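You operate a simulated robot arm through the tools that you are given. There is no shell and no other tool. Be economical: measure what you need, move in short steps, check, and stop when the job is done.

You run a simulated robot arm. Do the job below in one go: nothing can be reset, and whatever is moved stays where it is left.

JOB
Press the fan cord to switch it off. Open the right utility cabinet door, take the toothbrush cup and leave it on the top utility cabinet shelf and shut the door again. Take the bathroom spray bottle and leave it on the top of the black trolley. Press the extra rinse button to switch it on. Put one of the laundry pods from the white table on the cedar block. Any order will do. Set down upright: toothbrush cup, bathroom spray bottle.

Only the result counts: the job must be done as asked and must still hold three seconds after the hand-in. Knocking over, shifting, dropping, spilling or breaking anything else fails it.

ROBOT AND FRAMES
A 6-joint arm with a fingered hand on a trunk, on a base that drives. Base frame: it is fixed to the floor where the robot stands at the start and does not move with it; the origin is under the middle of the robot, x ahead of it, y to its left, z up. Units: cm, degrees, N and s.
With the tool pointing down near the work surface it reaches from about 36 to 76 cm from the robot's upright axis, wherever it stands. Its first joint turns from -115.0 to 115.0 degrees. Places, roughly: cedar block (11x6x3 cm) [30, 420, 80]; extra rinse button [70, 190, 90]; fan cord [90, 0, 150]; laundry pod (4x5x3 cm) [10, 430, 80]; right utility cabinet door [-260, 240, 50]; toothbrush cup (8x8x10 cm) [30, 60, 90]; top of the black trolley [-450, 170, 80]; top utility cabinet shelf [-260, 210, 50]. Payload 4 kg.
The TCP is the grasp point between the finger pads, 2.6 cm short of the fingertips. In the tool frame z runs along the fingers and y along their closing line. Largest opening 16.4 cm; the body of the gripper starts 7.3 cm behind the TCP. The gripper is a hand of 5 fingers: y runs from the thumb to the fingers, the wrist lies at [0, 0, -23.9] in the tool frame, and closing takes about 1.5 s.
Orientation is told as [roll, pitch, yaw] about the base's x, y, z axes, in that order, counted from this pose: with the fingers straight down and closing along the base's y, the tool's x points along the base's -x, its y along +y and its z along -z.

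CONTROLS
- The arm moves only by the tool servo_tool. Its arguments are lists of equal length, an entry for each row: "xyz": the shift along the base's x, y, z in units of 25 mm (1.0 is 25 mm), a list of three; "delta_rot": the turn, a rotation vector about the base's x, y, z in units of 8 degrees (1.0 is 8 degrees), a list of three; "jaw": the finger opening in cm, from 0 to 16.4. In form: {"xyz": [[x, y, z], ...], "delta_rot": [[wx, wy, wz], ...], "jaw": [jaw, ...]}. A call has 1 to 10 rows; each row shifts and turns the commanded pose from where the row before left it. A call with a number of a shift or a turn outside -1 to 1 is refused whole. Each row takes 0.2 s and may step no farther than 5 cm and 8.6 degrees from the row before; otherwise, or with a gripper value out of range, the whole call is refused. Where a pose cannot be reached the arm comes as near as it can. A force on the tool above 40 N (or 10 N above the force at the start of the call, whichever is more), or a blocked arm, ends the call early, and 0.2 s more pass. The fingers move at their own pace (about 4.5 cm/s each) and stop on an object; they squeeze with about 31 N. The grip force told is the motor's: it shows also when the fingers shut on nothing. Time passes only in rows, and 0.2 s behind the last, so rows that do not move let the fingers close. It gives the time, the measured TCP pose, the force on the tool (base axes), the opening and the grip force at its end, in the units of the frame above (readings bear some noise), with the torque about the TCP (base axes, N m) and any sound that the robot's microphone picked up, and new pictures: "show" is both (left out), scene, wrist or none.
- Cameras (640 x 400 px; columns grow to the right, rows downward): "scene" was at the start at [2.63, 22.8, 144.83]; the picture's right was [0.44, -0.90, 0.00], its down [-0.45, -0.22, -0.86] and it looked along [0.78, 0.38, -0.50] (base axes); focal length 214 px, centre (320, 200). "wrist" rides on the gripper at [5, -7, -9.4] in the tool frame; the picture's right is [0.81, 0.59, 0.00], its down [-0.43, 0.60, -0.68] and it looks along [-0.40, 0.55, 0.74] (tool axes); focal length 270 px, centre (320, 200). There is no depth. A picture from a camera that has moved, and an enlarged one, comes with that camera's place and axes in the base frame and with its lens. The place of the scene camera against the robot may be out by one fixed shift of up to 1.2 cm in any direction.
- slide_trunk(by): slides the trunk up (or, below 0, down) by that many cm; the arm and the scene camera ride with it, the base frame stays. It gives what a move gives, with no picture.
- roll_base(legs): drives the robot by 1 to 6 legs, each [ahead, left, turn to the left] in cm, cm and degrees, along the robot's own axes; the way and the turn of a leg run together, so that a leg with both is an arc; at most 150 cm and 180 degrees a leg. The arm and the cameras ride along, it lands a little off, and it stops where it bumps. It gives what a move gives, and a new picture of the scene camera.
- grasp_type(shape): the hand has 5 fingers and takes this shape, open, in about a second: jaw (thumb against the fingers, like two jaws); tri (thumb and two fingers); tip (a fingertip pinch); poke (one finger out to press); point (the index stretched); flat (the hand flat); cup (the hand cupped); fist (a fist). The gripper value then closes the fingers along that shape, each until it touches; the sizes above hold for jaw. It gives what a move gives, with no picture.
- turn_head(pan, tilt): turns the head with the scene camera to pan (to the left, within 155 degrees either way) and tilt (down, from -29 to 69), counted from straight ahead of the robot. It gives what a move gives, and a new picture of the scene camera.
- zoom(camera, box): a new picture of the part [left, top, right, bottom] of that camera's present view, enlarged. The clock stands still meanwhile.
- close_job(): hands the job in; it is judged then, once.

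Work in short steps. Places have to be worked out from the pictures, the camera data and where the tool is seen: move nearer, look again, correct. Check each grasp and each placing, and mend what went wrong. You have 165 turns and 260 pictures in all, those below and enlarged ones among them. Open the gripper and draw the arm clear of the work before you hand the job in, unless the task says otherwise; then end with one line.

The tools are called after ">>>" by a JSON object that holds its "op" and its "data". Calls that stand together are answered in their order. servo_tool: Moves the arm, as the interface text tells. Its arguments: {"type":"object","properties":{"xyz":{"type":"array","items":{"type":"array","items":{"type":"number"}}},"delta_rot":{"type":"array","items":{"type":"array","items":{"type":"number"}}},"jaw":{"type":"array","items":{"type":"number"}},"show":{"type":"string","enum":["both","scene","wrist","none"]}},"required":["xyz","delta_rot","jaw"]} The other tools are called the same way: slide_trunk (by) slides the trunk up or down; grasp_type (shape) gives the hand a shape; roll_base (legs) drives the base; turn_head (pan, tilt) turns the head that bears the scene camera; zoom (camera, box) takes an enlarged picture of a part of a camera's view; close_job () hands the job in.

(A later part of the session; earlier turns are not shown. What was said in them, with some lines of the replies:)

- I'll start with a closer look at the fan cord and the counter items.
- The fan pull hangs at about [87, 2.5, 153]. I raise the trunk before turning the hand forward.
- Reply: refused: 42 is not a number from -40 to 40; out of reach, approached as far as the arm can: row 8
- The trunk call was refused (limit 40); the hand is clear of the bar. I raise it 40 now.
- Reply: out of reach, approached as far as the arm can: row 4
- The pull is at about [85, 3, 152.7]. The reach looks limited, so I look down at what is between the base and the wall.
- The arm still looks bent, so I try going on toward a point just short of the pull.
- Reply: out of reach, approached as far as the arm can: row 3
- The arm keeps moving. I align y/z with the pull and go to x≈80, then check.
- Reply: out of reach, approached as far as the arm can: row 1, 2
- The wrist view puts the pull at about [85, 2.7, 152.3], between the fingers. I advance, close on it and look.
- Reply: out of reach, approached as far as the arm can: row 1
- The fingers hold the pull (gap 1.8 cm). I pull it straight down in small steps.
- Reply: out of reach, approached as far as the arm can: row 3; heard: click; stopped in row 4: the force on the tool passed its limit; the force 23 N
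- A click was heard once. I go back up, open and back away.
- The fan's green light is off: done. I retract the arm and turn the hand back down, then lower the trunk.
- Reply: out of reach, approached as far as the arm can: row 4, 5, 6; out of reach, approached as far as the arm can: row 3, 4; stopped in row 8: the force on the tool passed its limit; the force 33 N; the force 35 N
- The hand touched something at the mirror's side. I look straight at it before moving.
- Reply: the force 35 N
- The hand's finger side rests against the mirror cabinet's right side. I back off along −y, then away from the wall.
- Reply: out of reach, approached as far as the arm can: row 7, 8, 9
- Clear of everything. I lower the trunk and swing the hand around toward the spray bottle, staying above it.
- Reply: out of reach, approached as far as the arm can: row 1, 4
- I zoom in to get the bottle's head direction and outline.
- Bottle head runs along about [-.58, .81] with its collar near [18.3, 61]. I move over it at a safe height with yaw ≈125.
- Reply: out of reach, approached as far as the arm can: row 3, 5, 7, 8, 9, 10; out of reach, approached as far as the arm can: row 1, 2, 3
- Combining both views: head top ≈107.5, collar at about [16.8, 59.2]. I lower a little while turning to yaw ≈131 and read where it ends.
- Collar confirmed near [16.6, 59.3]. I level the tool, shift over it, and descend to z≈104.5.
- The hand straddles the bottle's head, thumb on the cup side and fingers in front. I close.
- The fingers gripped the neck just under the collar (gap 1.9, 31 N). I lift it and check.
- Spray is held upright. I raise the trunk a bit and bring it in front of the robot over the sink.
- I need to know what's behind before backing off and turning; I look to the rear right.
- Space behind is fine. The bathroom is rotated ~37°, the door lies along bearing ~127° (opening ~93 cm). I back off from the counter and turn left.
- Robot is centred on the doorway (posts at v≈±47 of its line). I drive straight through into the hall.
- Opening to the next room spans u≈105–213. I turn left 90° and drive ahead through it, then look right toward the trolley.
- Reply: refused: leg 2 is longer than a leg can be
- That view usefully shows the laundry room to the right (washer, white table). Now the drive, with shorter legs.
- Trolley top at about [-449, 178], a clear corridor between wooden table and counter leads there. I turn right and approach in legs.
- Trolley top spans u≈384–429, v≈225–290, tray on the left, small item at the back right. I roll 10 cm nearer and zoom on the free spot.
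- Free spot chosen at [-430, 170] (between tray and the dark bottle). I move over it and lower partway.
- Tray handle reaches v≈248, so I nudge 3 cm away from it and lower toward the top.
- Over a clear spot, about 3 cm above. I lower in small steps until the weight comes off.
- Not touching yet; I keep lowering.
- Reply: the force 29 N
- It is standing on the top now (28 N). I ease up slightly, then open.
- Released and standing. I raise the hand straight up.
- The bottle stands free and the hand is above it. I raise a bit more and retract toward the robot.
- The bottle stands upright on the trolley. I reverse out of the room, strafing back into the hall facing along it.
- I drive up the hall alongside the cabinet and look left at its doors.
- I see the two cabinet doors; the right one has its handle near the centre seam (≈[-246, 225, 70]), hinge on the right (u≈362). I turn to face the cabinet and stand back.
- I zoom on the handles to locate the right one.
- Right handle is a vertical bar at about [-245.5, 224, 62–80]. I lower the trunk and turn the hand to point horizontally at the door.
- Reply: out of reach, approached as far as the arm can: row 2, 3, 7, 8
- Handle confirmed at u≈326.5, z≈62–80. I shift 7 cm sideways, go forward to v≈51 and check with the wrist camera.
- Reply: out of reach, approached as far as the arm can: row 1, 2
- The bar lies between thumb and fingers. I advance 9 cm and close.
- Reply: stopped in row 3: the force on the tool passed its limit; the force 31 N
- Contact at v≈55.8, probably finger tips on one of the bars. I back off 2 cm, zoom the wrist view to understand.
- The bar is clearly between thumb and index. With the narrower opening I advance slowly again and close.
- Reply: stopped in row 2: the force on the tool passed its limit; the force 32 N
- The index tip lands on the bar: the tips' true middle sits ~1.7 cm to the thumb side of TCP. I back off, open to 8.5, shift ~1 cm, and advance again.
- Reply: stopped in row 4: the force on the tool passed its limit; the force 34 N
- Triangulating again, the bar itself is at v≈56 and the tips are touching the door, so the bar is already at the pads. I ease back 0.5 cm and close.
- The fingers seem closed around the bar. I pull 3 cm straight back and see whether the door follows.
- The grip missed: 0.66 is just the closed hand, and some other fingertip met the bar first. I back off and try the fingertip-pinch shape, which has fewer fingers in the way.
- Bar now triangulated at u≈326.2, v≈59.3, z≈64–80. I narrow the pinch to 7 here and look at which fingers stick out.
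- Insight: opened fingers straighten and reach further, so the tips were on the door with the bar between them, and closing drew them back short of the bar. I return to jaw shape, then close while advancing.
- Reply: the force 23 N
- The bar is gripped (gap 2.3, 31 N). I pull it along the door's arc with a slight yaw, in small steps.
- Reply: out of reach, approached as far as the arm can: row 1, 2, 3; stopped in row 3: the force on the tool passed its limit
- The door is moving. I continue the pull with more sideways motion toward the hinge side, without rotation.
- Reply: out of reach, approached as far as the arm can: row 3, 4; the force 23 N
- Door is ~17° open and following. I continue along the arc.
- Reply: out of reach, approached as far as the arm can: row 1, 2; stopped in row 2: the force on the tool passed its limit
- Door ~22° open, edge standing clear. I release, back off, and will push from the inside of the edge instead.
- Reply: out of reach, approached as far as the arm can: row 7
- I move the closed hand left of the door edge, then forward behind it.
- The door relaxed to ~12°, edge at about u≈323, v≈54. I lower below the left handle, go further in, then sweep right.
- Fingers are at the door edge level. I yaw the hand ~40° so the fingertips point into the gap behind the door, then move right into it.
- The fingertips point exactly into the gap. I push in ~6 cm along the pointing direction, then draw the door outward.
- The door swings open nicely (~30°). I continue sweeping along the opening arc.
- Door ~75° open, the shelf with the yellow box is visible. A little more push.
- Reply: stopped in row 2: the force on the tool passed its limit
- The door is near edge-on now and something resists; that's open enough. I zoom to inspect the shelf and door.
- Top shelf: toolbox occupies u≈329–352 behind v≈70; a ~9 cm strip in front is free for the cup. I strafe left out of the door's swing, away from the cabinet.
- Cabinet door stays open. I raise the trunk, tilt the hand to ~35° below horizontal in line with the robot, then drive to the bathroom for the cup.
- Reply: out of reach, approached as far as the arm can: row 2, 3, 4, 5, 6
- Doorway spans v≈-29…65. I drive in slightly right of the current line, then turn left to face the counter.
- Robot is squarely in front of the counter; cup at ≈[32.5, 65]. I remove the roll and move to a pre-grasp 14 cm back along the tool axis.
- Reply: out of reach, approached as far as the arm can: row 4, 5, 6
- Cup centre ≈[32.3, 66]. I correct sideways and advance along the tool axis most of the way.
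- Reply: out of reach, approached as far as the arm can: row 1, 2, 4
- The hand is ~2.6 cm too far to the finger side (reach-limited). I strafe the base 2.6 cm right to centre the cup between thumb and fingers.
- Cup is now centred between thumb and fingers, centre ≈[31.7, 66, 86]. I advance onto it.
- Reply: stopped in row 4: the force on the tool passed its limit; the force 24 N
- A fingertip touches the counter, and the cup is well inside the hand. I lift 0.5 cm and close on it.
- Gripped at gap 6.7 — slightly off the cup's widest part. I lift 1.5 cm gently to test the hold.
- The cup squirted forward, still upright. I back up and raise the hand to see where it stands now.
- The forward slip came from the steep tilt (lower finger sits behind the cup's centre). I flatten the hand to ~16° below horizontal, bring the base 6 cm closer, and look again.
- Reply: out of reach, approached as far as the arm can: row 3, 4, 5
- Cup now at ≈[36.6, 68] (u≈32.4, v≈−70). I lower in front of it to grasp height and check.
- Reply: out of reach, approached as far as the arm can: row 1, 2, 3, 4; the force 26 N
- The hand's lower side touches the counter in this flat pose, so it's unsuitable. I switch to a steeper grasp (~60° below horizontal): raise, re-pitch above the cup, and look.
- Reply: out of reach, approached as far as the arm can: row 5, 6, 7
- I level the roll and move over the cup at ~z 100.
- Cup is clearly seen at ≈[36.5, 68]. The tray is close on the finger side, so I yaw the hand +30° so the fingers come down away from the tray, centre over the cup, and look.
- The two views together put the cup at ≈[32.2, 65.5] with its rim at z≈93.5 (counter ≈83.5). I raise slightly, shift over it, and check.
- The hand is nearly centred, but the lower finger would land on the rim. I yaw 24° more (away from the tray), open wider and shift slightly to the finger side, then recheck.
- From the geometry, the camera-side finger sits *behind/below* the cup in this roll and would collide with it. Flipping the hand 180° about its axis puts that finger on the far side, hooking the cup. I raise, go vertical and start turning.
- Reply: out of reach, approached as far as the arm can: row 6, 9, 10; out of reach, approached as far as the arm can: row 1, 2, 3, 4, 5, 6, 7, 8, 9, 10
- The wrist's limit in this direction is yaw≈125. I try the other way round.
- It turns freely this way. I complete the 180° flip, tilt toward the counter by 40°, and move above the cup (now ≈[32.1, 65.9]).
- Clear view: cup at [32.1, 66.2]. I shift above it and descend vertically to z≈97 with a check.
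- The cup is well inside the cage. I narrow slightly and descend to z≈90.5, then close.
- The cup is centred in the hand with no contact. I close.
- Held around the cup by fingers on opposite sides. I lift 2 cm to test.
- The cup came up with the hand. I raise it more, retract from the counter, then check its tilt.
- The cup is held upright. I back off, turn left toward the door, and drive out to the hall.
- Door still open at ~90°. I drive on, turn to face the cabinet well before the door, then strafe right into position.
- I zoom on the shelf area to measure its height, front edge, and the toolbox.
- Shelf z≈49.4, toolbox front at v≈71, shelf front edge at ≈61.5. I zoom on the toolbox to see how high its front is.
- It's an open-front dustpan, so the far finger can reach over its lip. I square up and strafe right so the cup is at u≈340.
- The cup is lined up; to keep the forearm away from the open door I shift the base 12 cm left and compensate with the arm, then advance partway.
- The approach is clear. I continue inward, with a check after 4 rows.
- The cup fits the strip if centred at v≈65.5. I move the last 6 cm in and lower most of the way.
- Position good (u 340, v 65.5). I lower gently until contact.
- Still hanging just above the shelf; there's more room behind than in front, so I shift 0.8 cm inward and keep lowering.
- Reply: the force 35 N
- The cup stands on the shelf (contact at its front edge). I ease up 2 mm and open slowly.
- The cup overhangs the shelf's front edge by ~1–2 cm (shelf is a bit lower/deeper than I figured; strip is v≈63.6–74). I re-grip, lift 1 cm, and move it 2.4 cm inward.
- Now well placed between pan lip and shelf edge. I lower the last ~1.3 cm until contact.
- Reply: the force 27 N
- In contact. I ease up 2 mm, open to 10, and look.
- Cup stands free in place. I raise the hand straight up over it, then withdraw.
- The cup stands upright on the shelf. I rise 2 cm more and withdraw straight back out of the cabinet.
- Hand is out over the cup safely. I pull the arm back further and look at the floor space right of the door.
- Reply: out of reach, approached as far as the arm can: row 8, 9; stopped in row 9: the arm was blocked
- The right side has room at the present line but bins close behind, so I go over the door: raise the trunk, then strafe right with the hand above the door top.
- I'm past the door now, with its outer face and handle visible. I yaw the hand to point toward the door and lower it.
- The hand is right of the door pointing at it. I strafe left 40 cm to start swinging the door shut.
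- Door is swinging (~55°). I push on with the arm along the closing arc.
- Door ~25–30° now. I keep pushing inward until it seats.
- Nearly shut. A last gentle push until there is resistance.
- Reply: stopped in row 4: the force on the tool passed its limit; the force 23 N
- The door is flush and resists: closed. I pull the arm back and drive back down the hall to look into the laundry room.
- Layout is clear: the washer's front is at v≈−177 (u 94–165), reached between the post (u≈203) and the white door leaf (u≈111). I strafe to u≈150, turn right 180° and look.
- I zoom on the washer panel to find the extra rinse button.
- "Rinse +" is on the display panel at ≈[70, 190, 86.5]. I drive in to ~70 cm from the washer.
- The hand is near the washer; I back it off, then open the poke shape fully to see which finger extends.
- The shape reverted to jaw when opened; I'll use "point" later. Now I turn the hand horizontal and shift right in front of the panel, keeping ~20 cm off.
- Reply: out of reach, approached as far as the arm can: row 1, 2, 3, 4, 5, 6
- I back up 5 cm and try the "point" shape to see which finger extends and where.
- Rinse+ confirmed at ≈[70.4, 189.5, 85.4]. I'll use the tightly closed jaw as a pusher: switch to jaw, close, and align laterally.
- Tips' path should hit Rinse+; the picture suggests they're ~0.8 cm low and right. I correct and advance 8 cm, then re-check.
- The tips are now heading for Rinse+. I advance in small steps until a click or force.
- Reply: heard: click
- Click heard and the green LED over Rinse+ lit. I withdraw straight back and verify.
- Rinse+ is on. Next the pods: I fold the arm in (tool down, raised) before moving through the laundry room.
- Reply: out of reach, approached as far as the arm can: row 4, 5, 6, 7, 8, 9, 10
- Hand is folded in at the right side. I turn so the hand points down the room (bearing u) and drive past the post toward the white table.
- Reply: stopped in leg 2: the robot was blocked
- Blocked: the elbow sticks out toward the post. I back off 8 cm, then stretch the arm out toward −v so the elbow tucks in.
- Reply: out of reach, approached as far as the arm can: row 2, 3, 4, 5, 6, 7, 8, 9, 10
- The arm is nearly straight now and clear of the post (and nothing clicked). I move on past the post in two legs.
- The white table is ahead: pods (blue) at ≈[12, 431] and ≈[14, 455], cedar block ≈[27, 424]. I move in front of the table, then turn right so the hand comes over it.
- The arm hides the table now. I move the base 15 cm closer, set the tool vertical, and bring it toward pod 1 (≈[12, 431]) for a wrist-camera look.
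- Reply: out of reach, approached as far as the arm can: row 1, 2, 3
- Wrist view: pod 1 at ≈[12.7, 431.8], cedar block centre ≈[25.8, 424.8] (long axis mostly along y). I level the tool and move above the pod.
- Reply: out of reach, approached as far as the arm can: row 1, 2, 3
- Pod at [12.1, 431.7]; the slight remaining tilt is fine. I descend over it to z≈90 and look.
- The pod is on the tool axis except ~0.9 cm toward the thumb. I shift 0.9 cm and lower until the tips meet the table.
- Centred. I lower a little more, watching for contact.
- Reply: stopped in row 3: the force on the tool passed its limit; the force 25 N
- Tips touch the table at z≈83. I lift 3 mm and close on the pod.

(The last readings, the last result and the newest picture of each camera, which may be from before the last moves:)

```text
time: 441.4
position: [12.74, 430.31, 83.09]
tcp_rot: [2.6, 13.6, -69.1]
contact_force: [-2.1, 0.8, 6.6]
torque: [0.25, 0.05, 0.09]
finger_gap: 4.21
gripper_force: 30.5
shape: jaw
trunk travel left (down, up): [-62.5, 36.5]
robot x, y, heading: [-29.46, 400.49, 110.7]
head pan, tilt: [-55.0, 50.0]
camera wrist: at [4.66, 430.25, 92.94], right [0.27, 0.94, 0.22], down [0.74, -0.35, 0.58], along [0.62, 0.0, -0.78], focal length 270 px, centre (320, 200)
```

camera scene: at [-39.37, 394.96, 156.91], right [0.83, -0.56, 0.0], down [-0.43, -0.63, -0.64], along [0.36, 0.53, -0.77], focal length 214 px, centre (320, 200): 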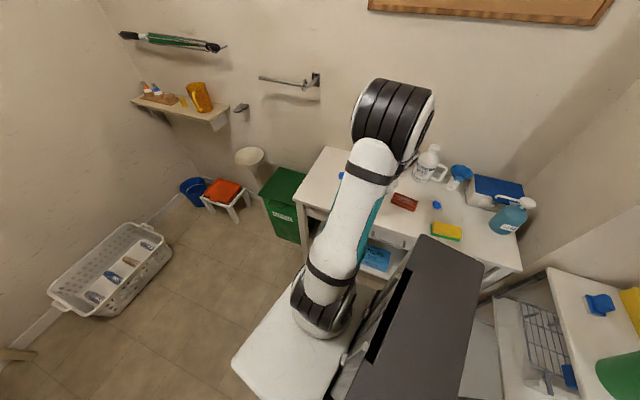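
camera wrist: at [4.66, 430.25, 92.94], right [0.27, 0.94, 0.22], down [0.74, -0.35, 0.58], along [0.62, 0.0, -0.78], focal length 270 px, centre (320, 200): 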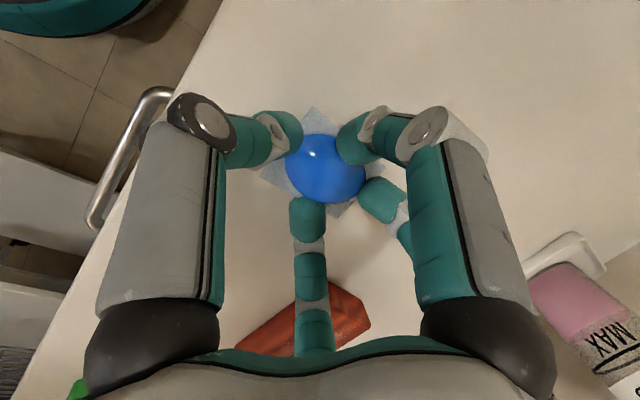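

The pod is held by four fingertips. I lift it 8 cm and check.

>>> {"op": "servo_tool", "data": {"xyz": [[0, 0, 0.4], [0, 0, 0.7], [0, 0, 0.7], [0, 0, 0.7], [0, 0, 0.7]], "delta_rot": [[0, 0, 0], [0, 0, 0], [0, 0, 0], [0, 0, 0], [0, 0, 0]], "jaw": [2, 2, 2, 2, 2], "show": "wrist"}}

```text
time: 442.6
position: [12.68, 430.2, 91.23]
tcp_rot: [2.7, 13.6, -69.1]
contact_force: [0.6, -0.8, -1.0]
torque: [0.02, -0.05, 0.03]
finger_gap: 4.07
gripper_force: 30.8
shape: jaw
trunk travel left (down, up): [-62.5, 36.5]
robot x, y, heading: [-29.31, 400.35, 110.7]
head pan, tilt: [-55.0, 50.0]
camera wrist: at [4.72, 430.23, 101.09], right [0.27, 0.94, 0.22], down [0.74, -0.35, 0.58], along [0.62, 0.0, -0.78], focal length 270 px, centre (320, 200)
```

wrist: 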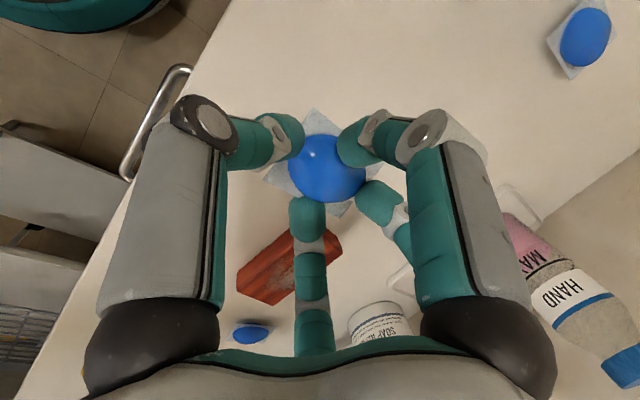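

Pod held. Block top ≈83.2 with centre ≈[25.7, 424.9]. Before moving, I zoom the scene to check tall items around the block.

>>> {"op": "zoom", "data": {"camera": "scene", "box": [370, 120, 550, 260]}}

```text
2.86 times, centred on (460, 190) of scene
camera zoom: at [-39.39, 394.94, 156.91], right [0.83, -0.56, 0.0], down [-0.43, -0.63, -0.64], along [0.36, 0.53, -0.77], focal length 613 px, centre (-80, 229)
```

zoom: 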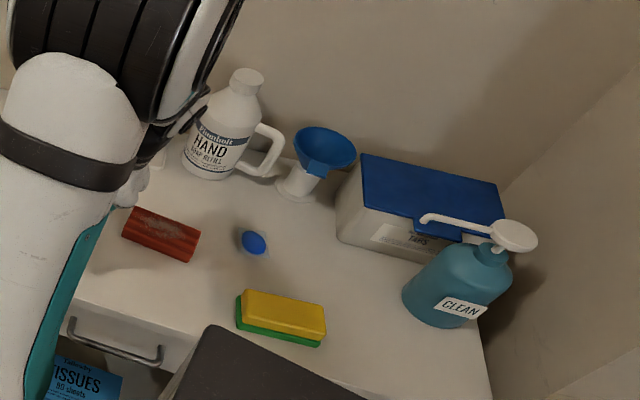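

Nearest tall item (hand-soap bottle) is ~20 cm from the block; fine. I carry the pod over the block at height and check.

>>> {"op": "servo_tool", "data": {"xyz": [[0, 0, 0.6], [0.8, -0.4, 0.6], [0.92, -0.46, 0], [0.92, -0.46, 0], [0.92, -0.46, 0], [0.92, -0.46, 0], [0.92, -0.46, 0]], "delta_rot": [[0, 0, 0], [0, 0, 0], [0, 0, 0], [0, 0, 0], [0, 0, 0], [0, 0, 0], [0, 0, 0]], "jaw": [2, 2, 2, 2, 2, 2, 2], "show": "both"}}

>>> {"op": "zoom", "data": {"camera": "scene", "box": [370, 120, 550, 260]}}

```text
time: 444.2
position: [26.13, 423.56, 94.16]
tcp_rot: [2.6, 13.6, -69.0]
contact_force: [0.0, -0.6, -0.4]
torque: [0.01, 0.0, -0.01]
finger_gap: 4.06
gripper_force: 31.3
shape: jaw
trunk travel left (down, up): [-62.5, 36.5]
robot x, y, heading: [-29.23, 400.25, 110.8]
head pan, tilt: [-55.0, 50.0]
camera scene: at [-39.32, 394.93, 156.91], right [0.83, -0.56, 0.0], down [-0.43, -0.63, -0.64], along [0.36, 0.53, -0.77], focal length 214 px, centre (320, 200)
camera wrist: at [18.1, 423.48, 103.98], right [0.27, 0.94, 0.22], down [0.74, -0.35, 0.58], along [0.62, 0.0, -0.78], focal length 270 px, centre (320, 200)
```

scene: 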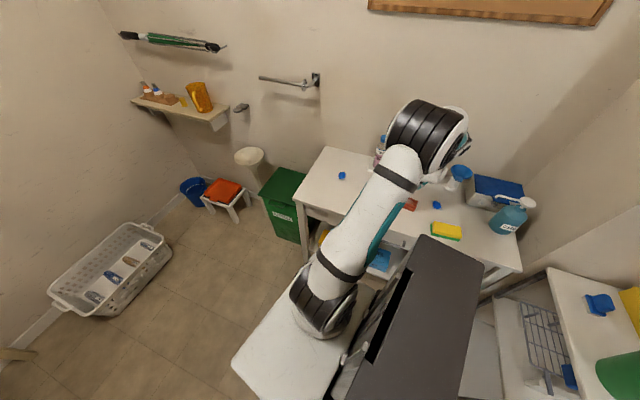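
wrist: 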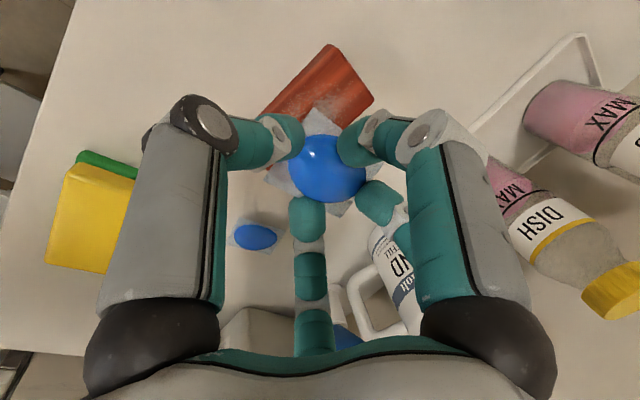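

```text
2.86 times, centred on (460, 190) of scene
camera zoom: at [-39.32, 394.93, 156.91], right [0.83, -0.56, 0.0], down [-0.43, -0.63, -0.64], along [0.36, 0.53, -0.77], focal length 613 px, centre (-80, 229)
```

zoom: 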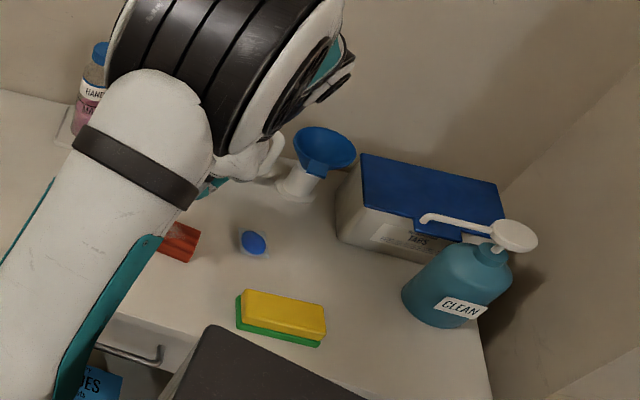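

The pod (≈[25.4, 424.4]) is right above the block centre. I lower onto it, slowing at the end.

>>> {"op": "servo_tool", "data": {"xyz": [[0, 0.1, -0.8], [0, 0.1, -0.8], [0, 0, -0.6], [0, 0, -0.4], [0, 0, 0]], "delta_rot": [[0, 0, 0], [0, 0, 0], [0, 0, 0], [0, 0, 0], [0, 0, 0]], "jaw": [2, 2, 2, 2, 2], "show": "wrist"}}

>>> {"op": "servo_tool", "data": {"xyz": [[0, 0, -0.12], [0, 0, -0.12], [0, 0, -0.12], [0, 0, 0]], "delta_rot": [[0, 0, 0], [0, 0, 0], [0, 0, 0], [0, 0, 0]], "jaw": [2, 2, 2, 2], "show": "none"}}

```text
time: 445.4
position: [26.07, 424.02, 87.54]
tcp_rot: [2.7, 13.6, -69.1]
contact_force: [-0.2, -0.2, -0.6]
torque: [0.04, -0.01, 0.0]
finger_gap: 4.06
gripper_force: 30.5
shape: jaw
trunk travel left (down, up): [-62.5, 36.5]
robot x, y, heading: [-29.01, 400.42, 110.5]
head pan, tilt: [-55.0, 50.0]
camera wrist: at [18.18, 423.97, 97.45], right [0.27, 0.94, 0.22], down [0.74, -0.35, 0.58], along [0.62, 0.0, -0.78], focal length 270 px, centre (320, 200)
```

wrist: 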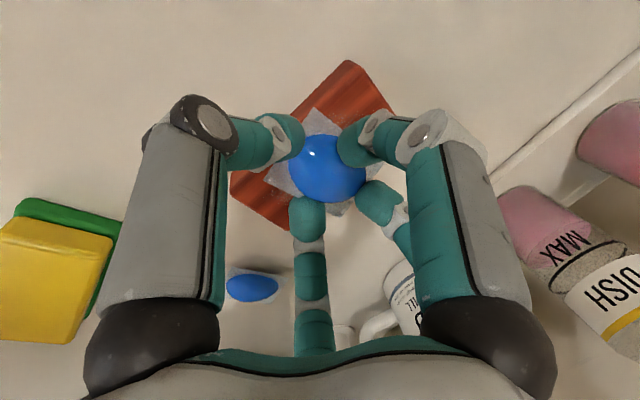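

```text
time: 446.4
position: [26.11, 424.2, 86.65]
tcp_rot: [2.5, 13.6, -69.1]
contact_force: [0.1, -0.2, 0.0]
torque: [-0.01, -0.01, 0.01]
finger_gap: 4.05
gripper_force: 31.3
shape: jaw
trunk travel left (down, up): [-62.5, 36.5]
robot x, y, heading: [-29.09, 400.69, 110.7]
head pan, tilt: [-55.0, 50.0]
```

>>> {"op": "servo_tool", "data": {"xyz": [[0, 0, -0.1], [0, 0, -0.1], [0, 0, 0]], "delta_rot": [[0, 0, 0], [0, 0, 0], [0, 0, 0]], "jaw": [2, 2, 2], "show": "wrist"}}

```text
time: 447.2
position: [26.18, 424.11, 86.26]
tcp_rot: [2.5, 13.6, -69.0]
contact_force: [-0.7, 0.6, -0.4]
torque: [0.01, 0.04, 0.0]
finger_gap: 4.06
gripper_force: 31.1
shape: jaw
trunk travel left (down, up): [-62.5, 36.5]
robot x, y, heading: [-29.16, 400.7, 110.9]
head pan, tilt: [-55.0, 50.0]
camera wrist: at [18.19, 424.01, 96.07], right [0.27, 0.94, 0.22], down [0.74, -0.35, 0.58], along [0.62, 0.0, -0.78], focal length 270 px, centre (320, 200)
```

wrist: 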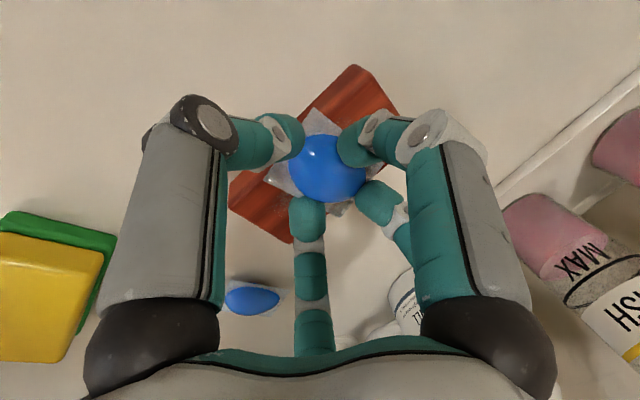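

>>> {"op": "servo_tool", "data": {"xyz": [[0, 0, -0.1], [0, 0, -0.1], [0, 0, -0.1], [0, 0, 0]], "delta_rot": [[0, 0, 0], [0, 0, 0], [0, 0, 0], [0, 0, 0]], "jaw": [2, 2, 2, 2], "show": "none"}}

```text
time: 448.2
position: [26.31, 424.09, 85.98]
tcp_rot: [3.3, 13.6, -69.1]
contact_force: [-2.0, -0.1, 19.9]
torque: [0.53, -0.08, 0.07]
finger_gap: 4.06
gripper_force: 30.6
shape: jaw
trunk travel left (down, up): [-62.5, 36.5]
robot x, y, heading: [-29.06, 400.53, 110.8]
head pan, tilt: [-55.0, 50.0]
stopped in row 4: the force on the tool passed its limit (the readings are from after the stop); the commanded pose is now the measured one
```

Contact with the block. I raise 2 mm, open, and look.

>>> {"op": "servo_tool", "data": {"xyz": [[0, 0, 0.1], [0, 0, 0], [0, 0, 0], [0, 0, 0], [0, 0, 0]], "delta_rot": [[0, 0, 0], [0, 0, 0], [0, 0, 0], [0, 0, 0], [0, 0, 0]], "jaw": [4.5, 5.5, 6.5, 7, 7], "show": "wrist"}}

```text
time: 449.4
position: [26.33, 424.08, 85.85]
tcp_rot: [3.0, 13.7, -69.0]
contact_force: [-0.2, 1.7, 5.4]
torque: [-0.1, -0.04, -0.02]
finger_gap: 6.9
gripper_force: 0.0
shape: jaw
trunk travel left (down, up): [-62.5, 36.5]
robot x, y, heading: [-28.94, 400.33, 110.9]
head pan, tilt: [-55.0, 50.0]
camera wrist: at [18.33, 423.98, 95.76], right [0.27, 0.94, 0.22], down [0.73, -0.35, 0.59], along [0.63, 0.0, -0.78], focal length 270 px, centre (320, 200)
```

wrist: 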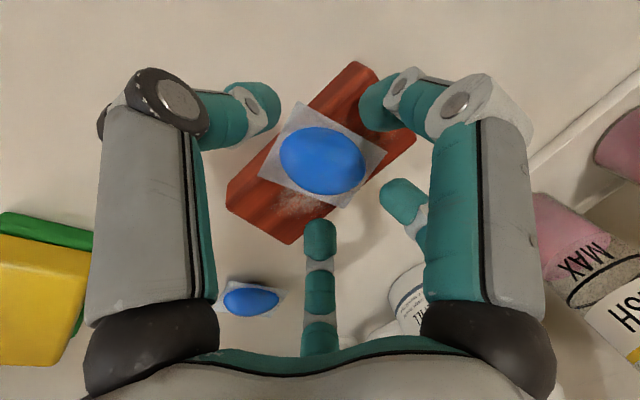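

The pod lies centred on the block. I raise the hand straight up and away.

>>> {"op": "servo_tool", "data": {"xyz": [[0, 0, 0.3], [0, 0, 0.5], [0, 0, 0.8], [0, 0, 0.8], [0, 0, 0.8], [0, 0, 0.8], [-0.5, 0, 0.6], [-0.8, 0, 0.4], [-0.6, 0, 0.2]], "delta_rot": [[0, 0, 0], [0, 0, 0], [0, 0, 0], [0, 0, 0], [0, 0, 0], [0, 0, 0], [0, 0, 0], [0, 0, 0], [0, 0, 0]], "jaw": [7.5, 8, 8, 8, 8, 8, 8, 8, 8], "show": "wrist"}}

```text
time: 451.4
position: [21.46, 424.09, 99.06]
tcp_rot: [2.9, 13.6, -69.0]
contact_force: [0.1, -0.9, 0.5]
torque: [-0.01, -0.02, 0.0]
finger_gap: 7.97
gripper_force: 0.2
shape: jaw
trunk travel left (down, up): [-62.5, 36.5]
robot x, y, heading: [-29.28, 400.8, 110.7]
head pan, tilt: [-55.0, 50.0]
camera wrist: at [13.52, 423.95, 108.75], right [0.27, 0.94, 0.22], down [0.73, -0.35, 0.59], along [0.63, 0.0, -0.78], focal length 270 px, centre (320, 200)
```

wrist: 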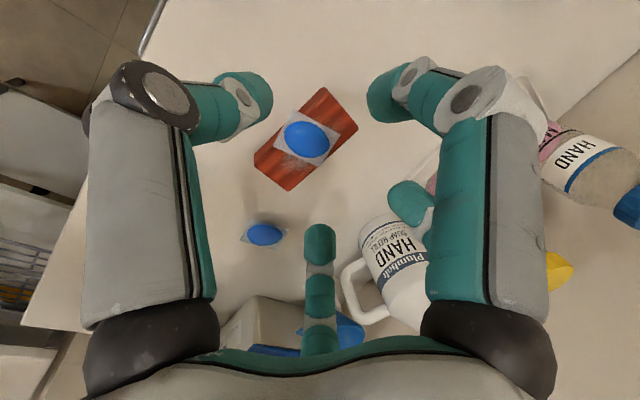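

The pod rests on the block and nothing else moved. I back the robot clear of the table before handing in.

>>> {"op": "roll_base", "data": {"legs": [[-7, 24, 0]]}}

```text
time: 453.2
position: [1.5, 409.05, 98.9]
tcp_rot: [3.0, 13.6, -69.0]
contact_force: [0.6, -0.9, 0.0]
torque: [0.02, -0.02, 0.04]
finger_gap: 7.95
gripper_force: 0.1
shape: jaw
trunk travel left (down, up): [-62.5, 36.5]
robot x, y, heading: [-48.79, 385.43, 111.0]
head pan, tilt: [-55.0, 50.0]
camera scene: at [-59.37, 379.79, 156.9], right [0.83, -0.56, 0.0], down [-0.43, -0.63, -0.64], along [0.36, 0.53, -0.77], focal length 214 px, centre (320, 200)
```

scene: 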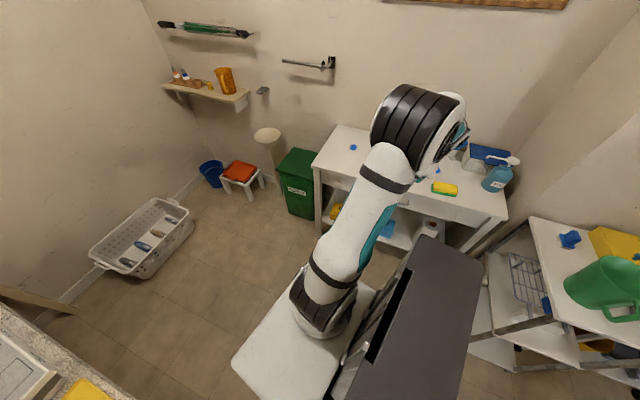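

All five tasks are done, the gripper is open and the arm is clear, so I hand the job in.

>>> {"op": "close_job", "data": {}}

```text
The job is handed in.
```

All five tasks were done and the job is handed in: fan off, toothbrush cup upright on the top cabinet shelf with the door shut, spray bottle upright on the trolley, extra rinse on, and one pod on the cedar block. On the way the arm bumped the mirror cabinet and was blocked at the laundry-room post beside the heater switch. I saw nothing disturbed and heard no click at the post, but did not check either spot closely.
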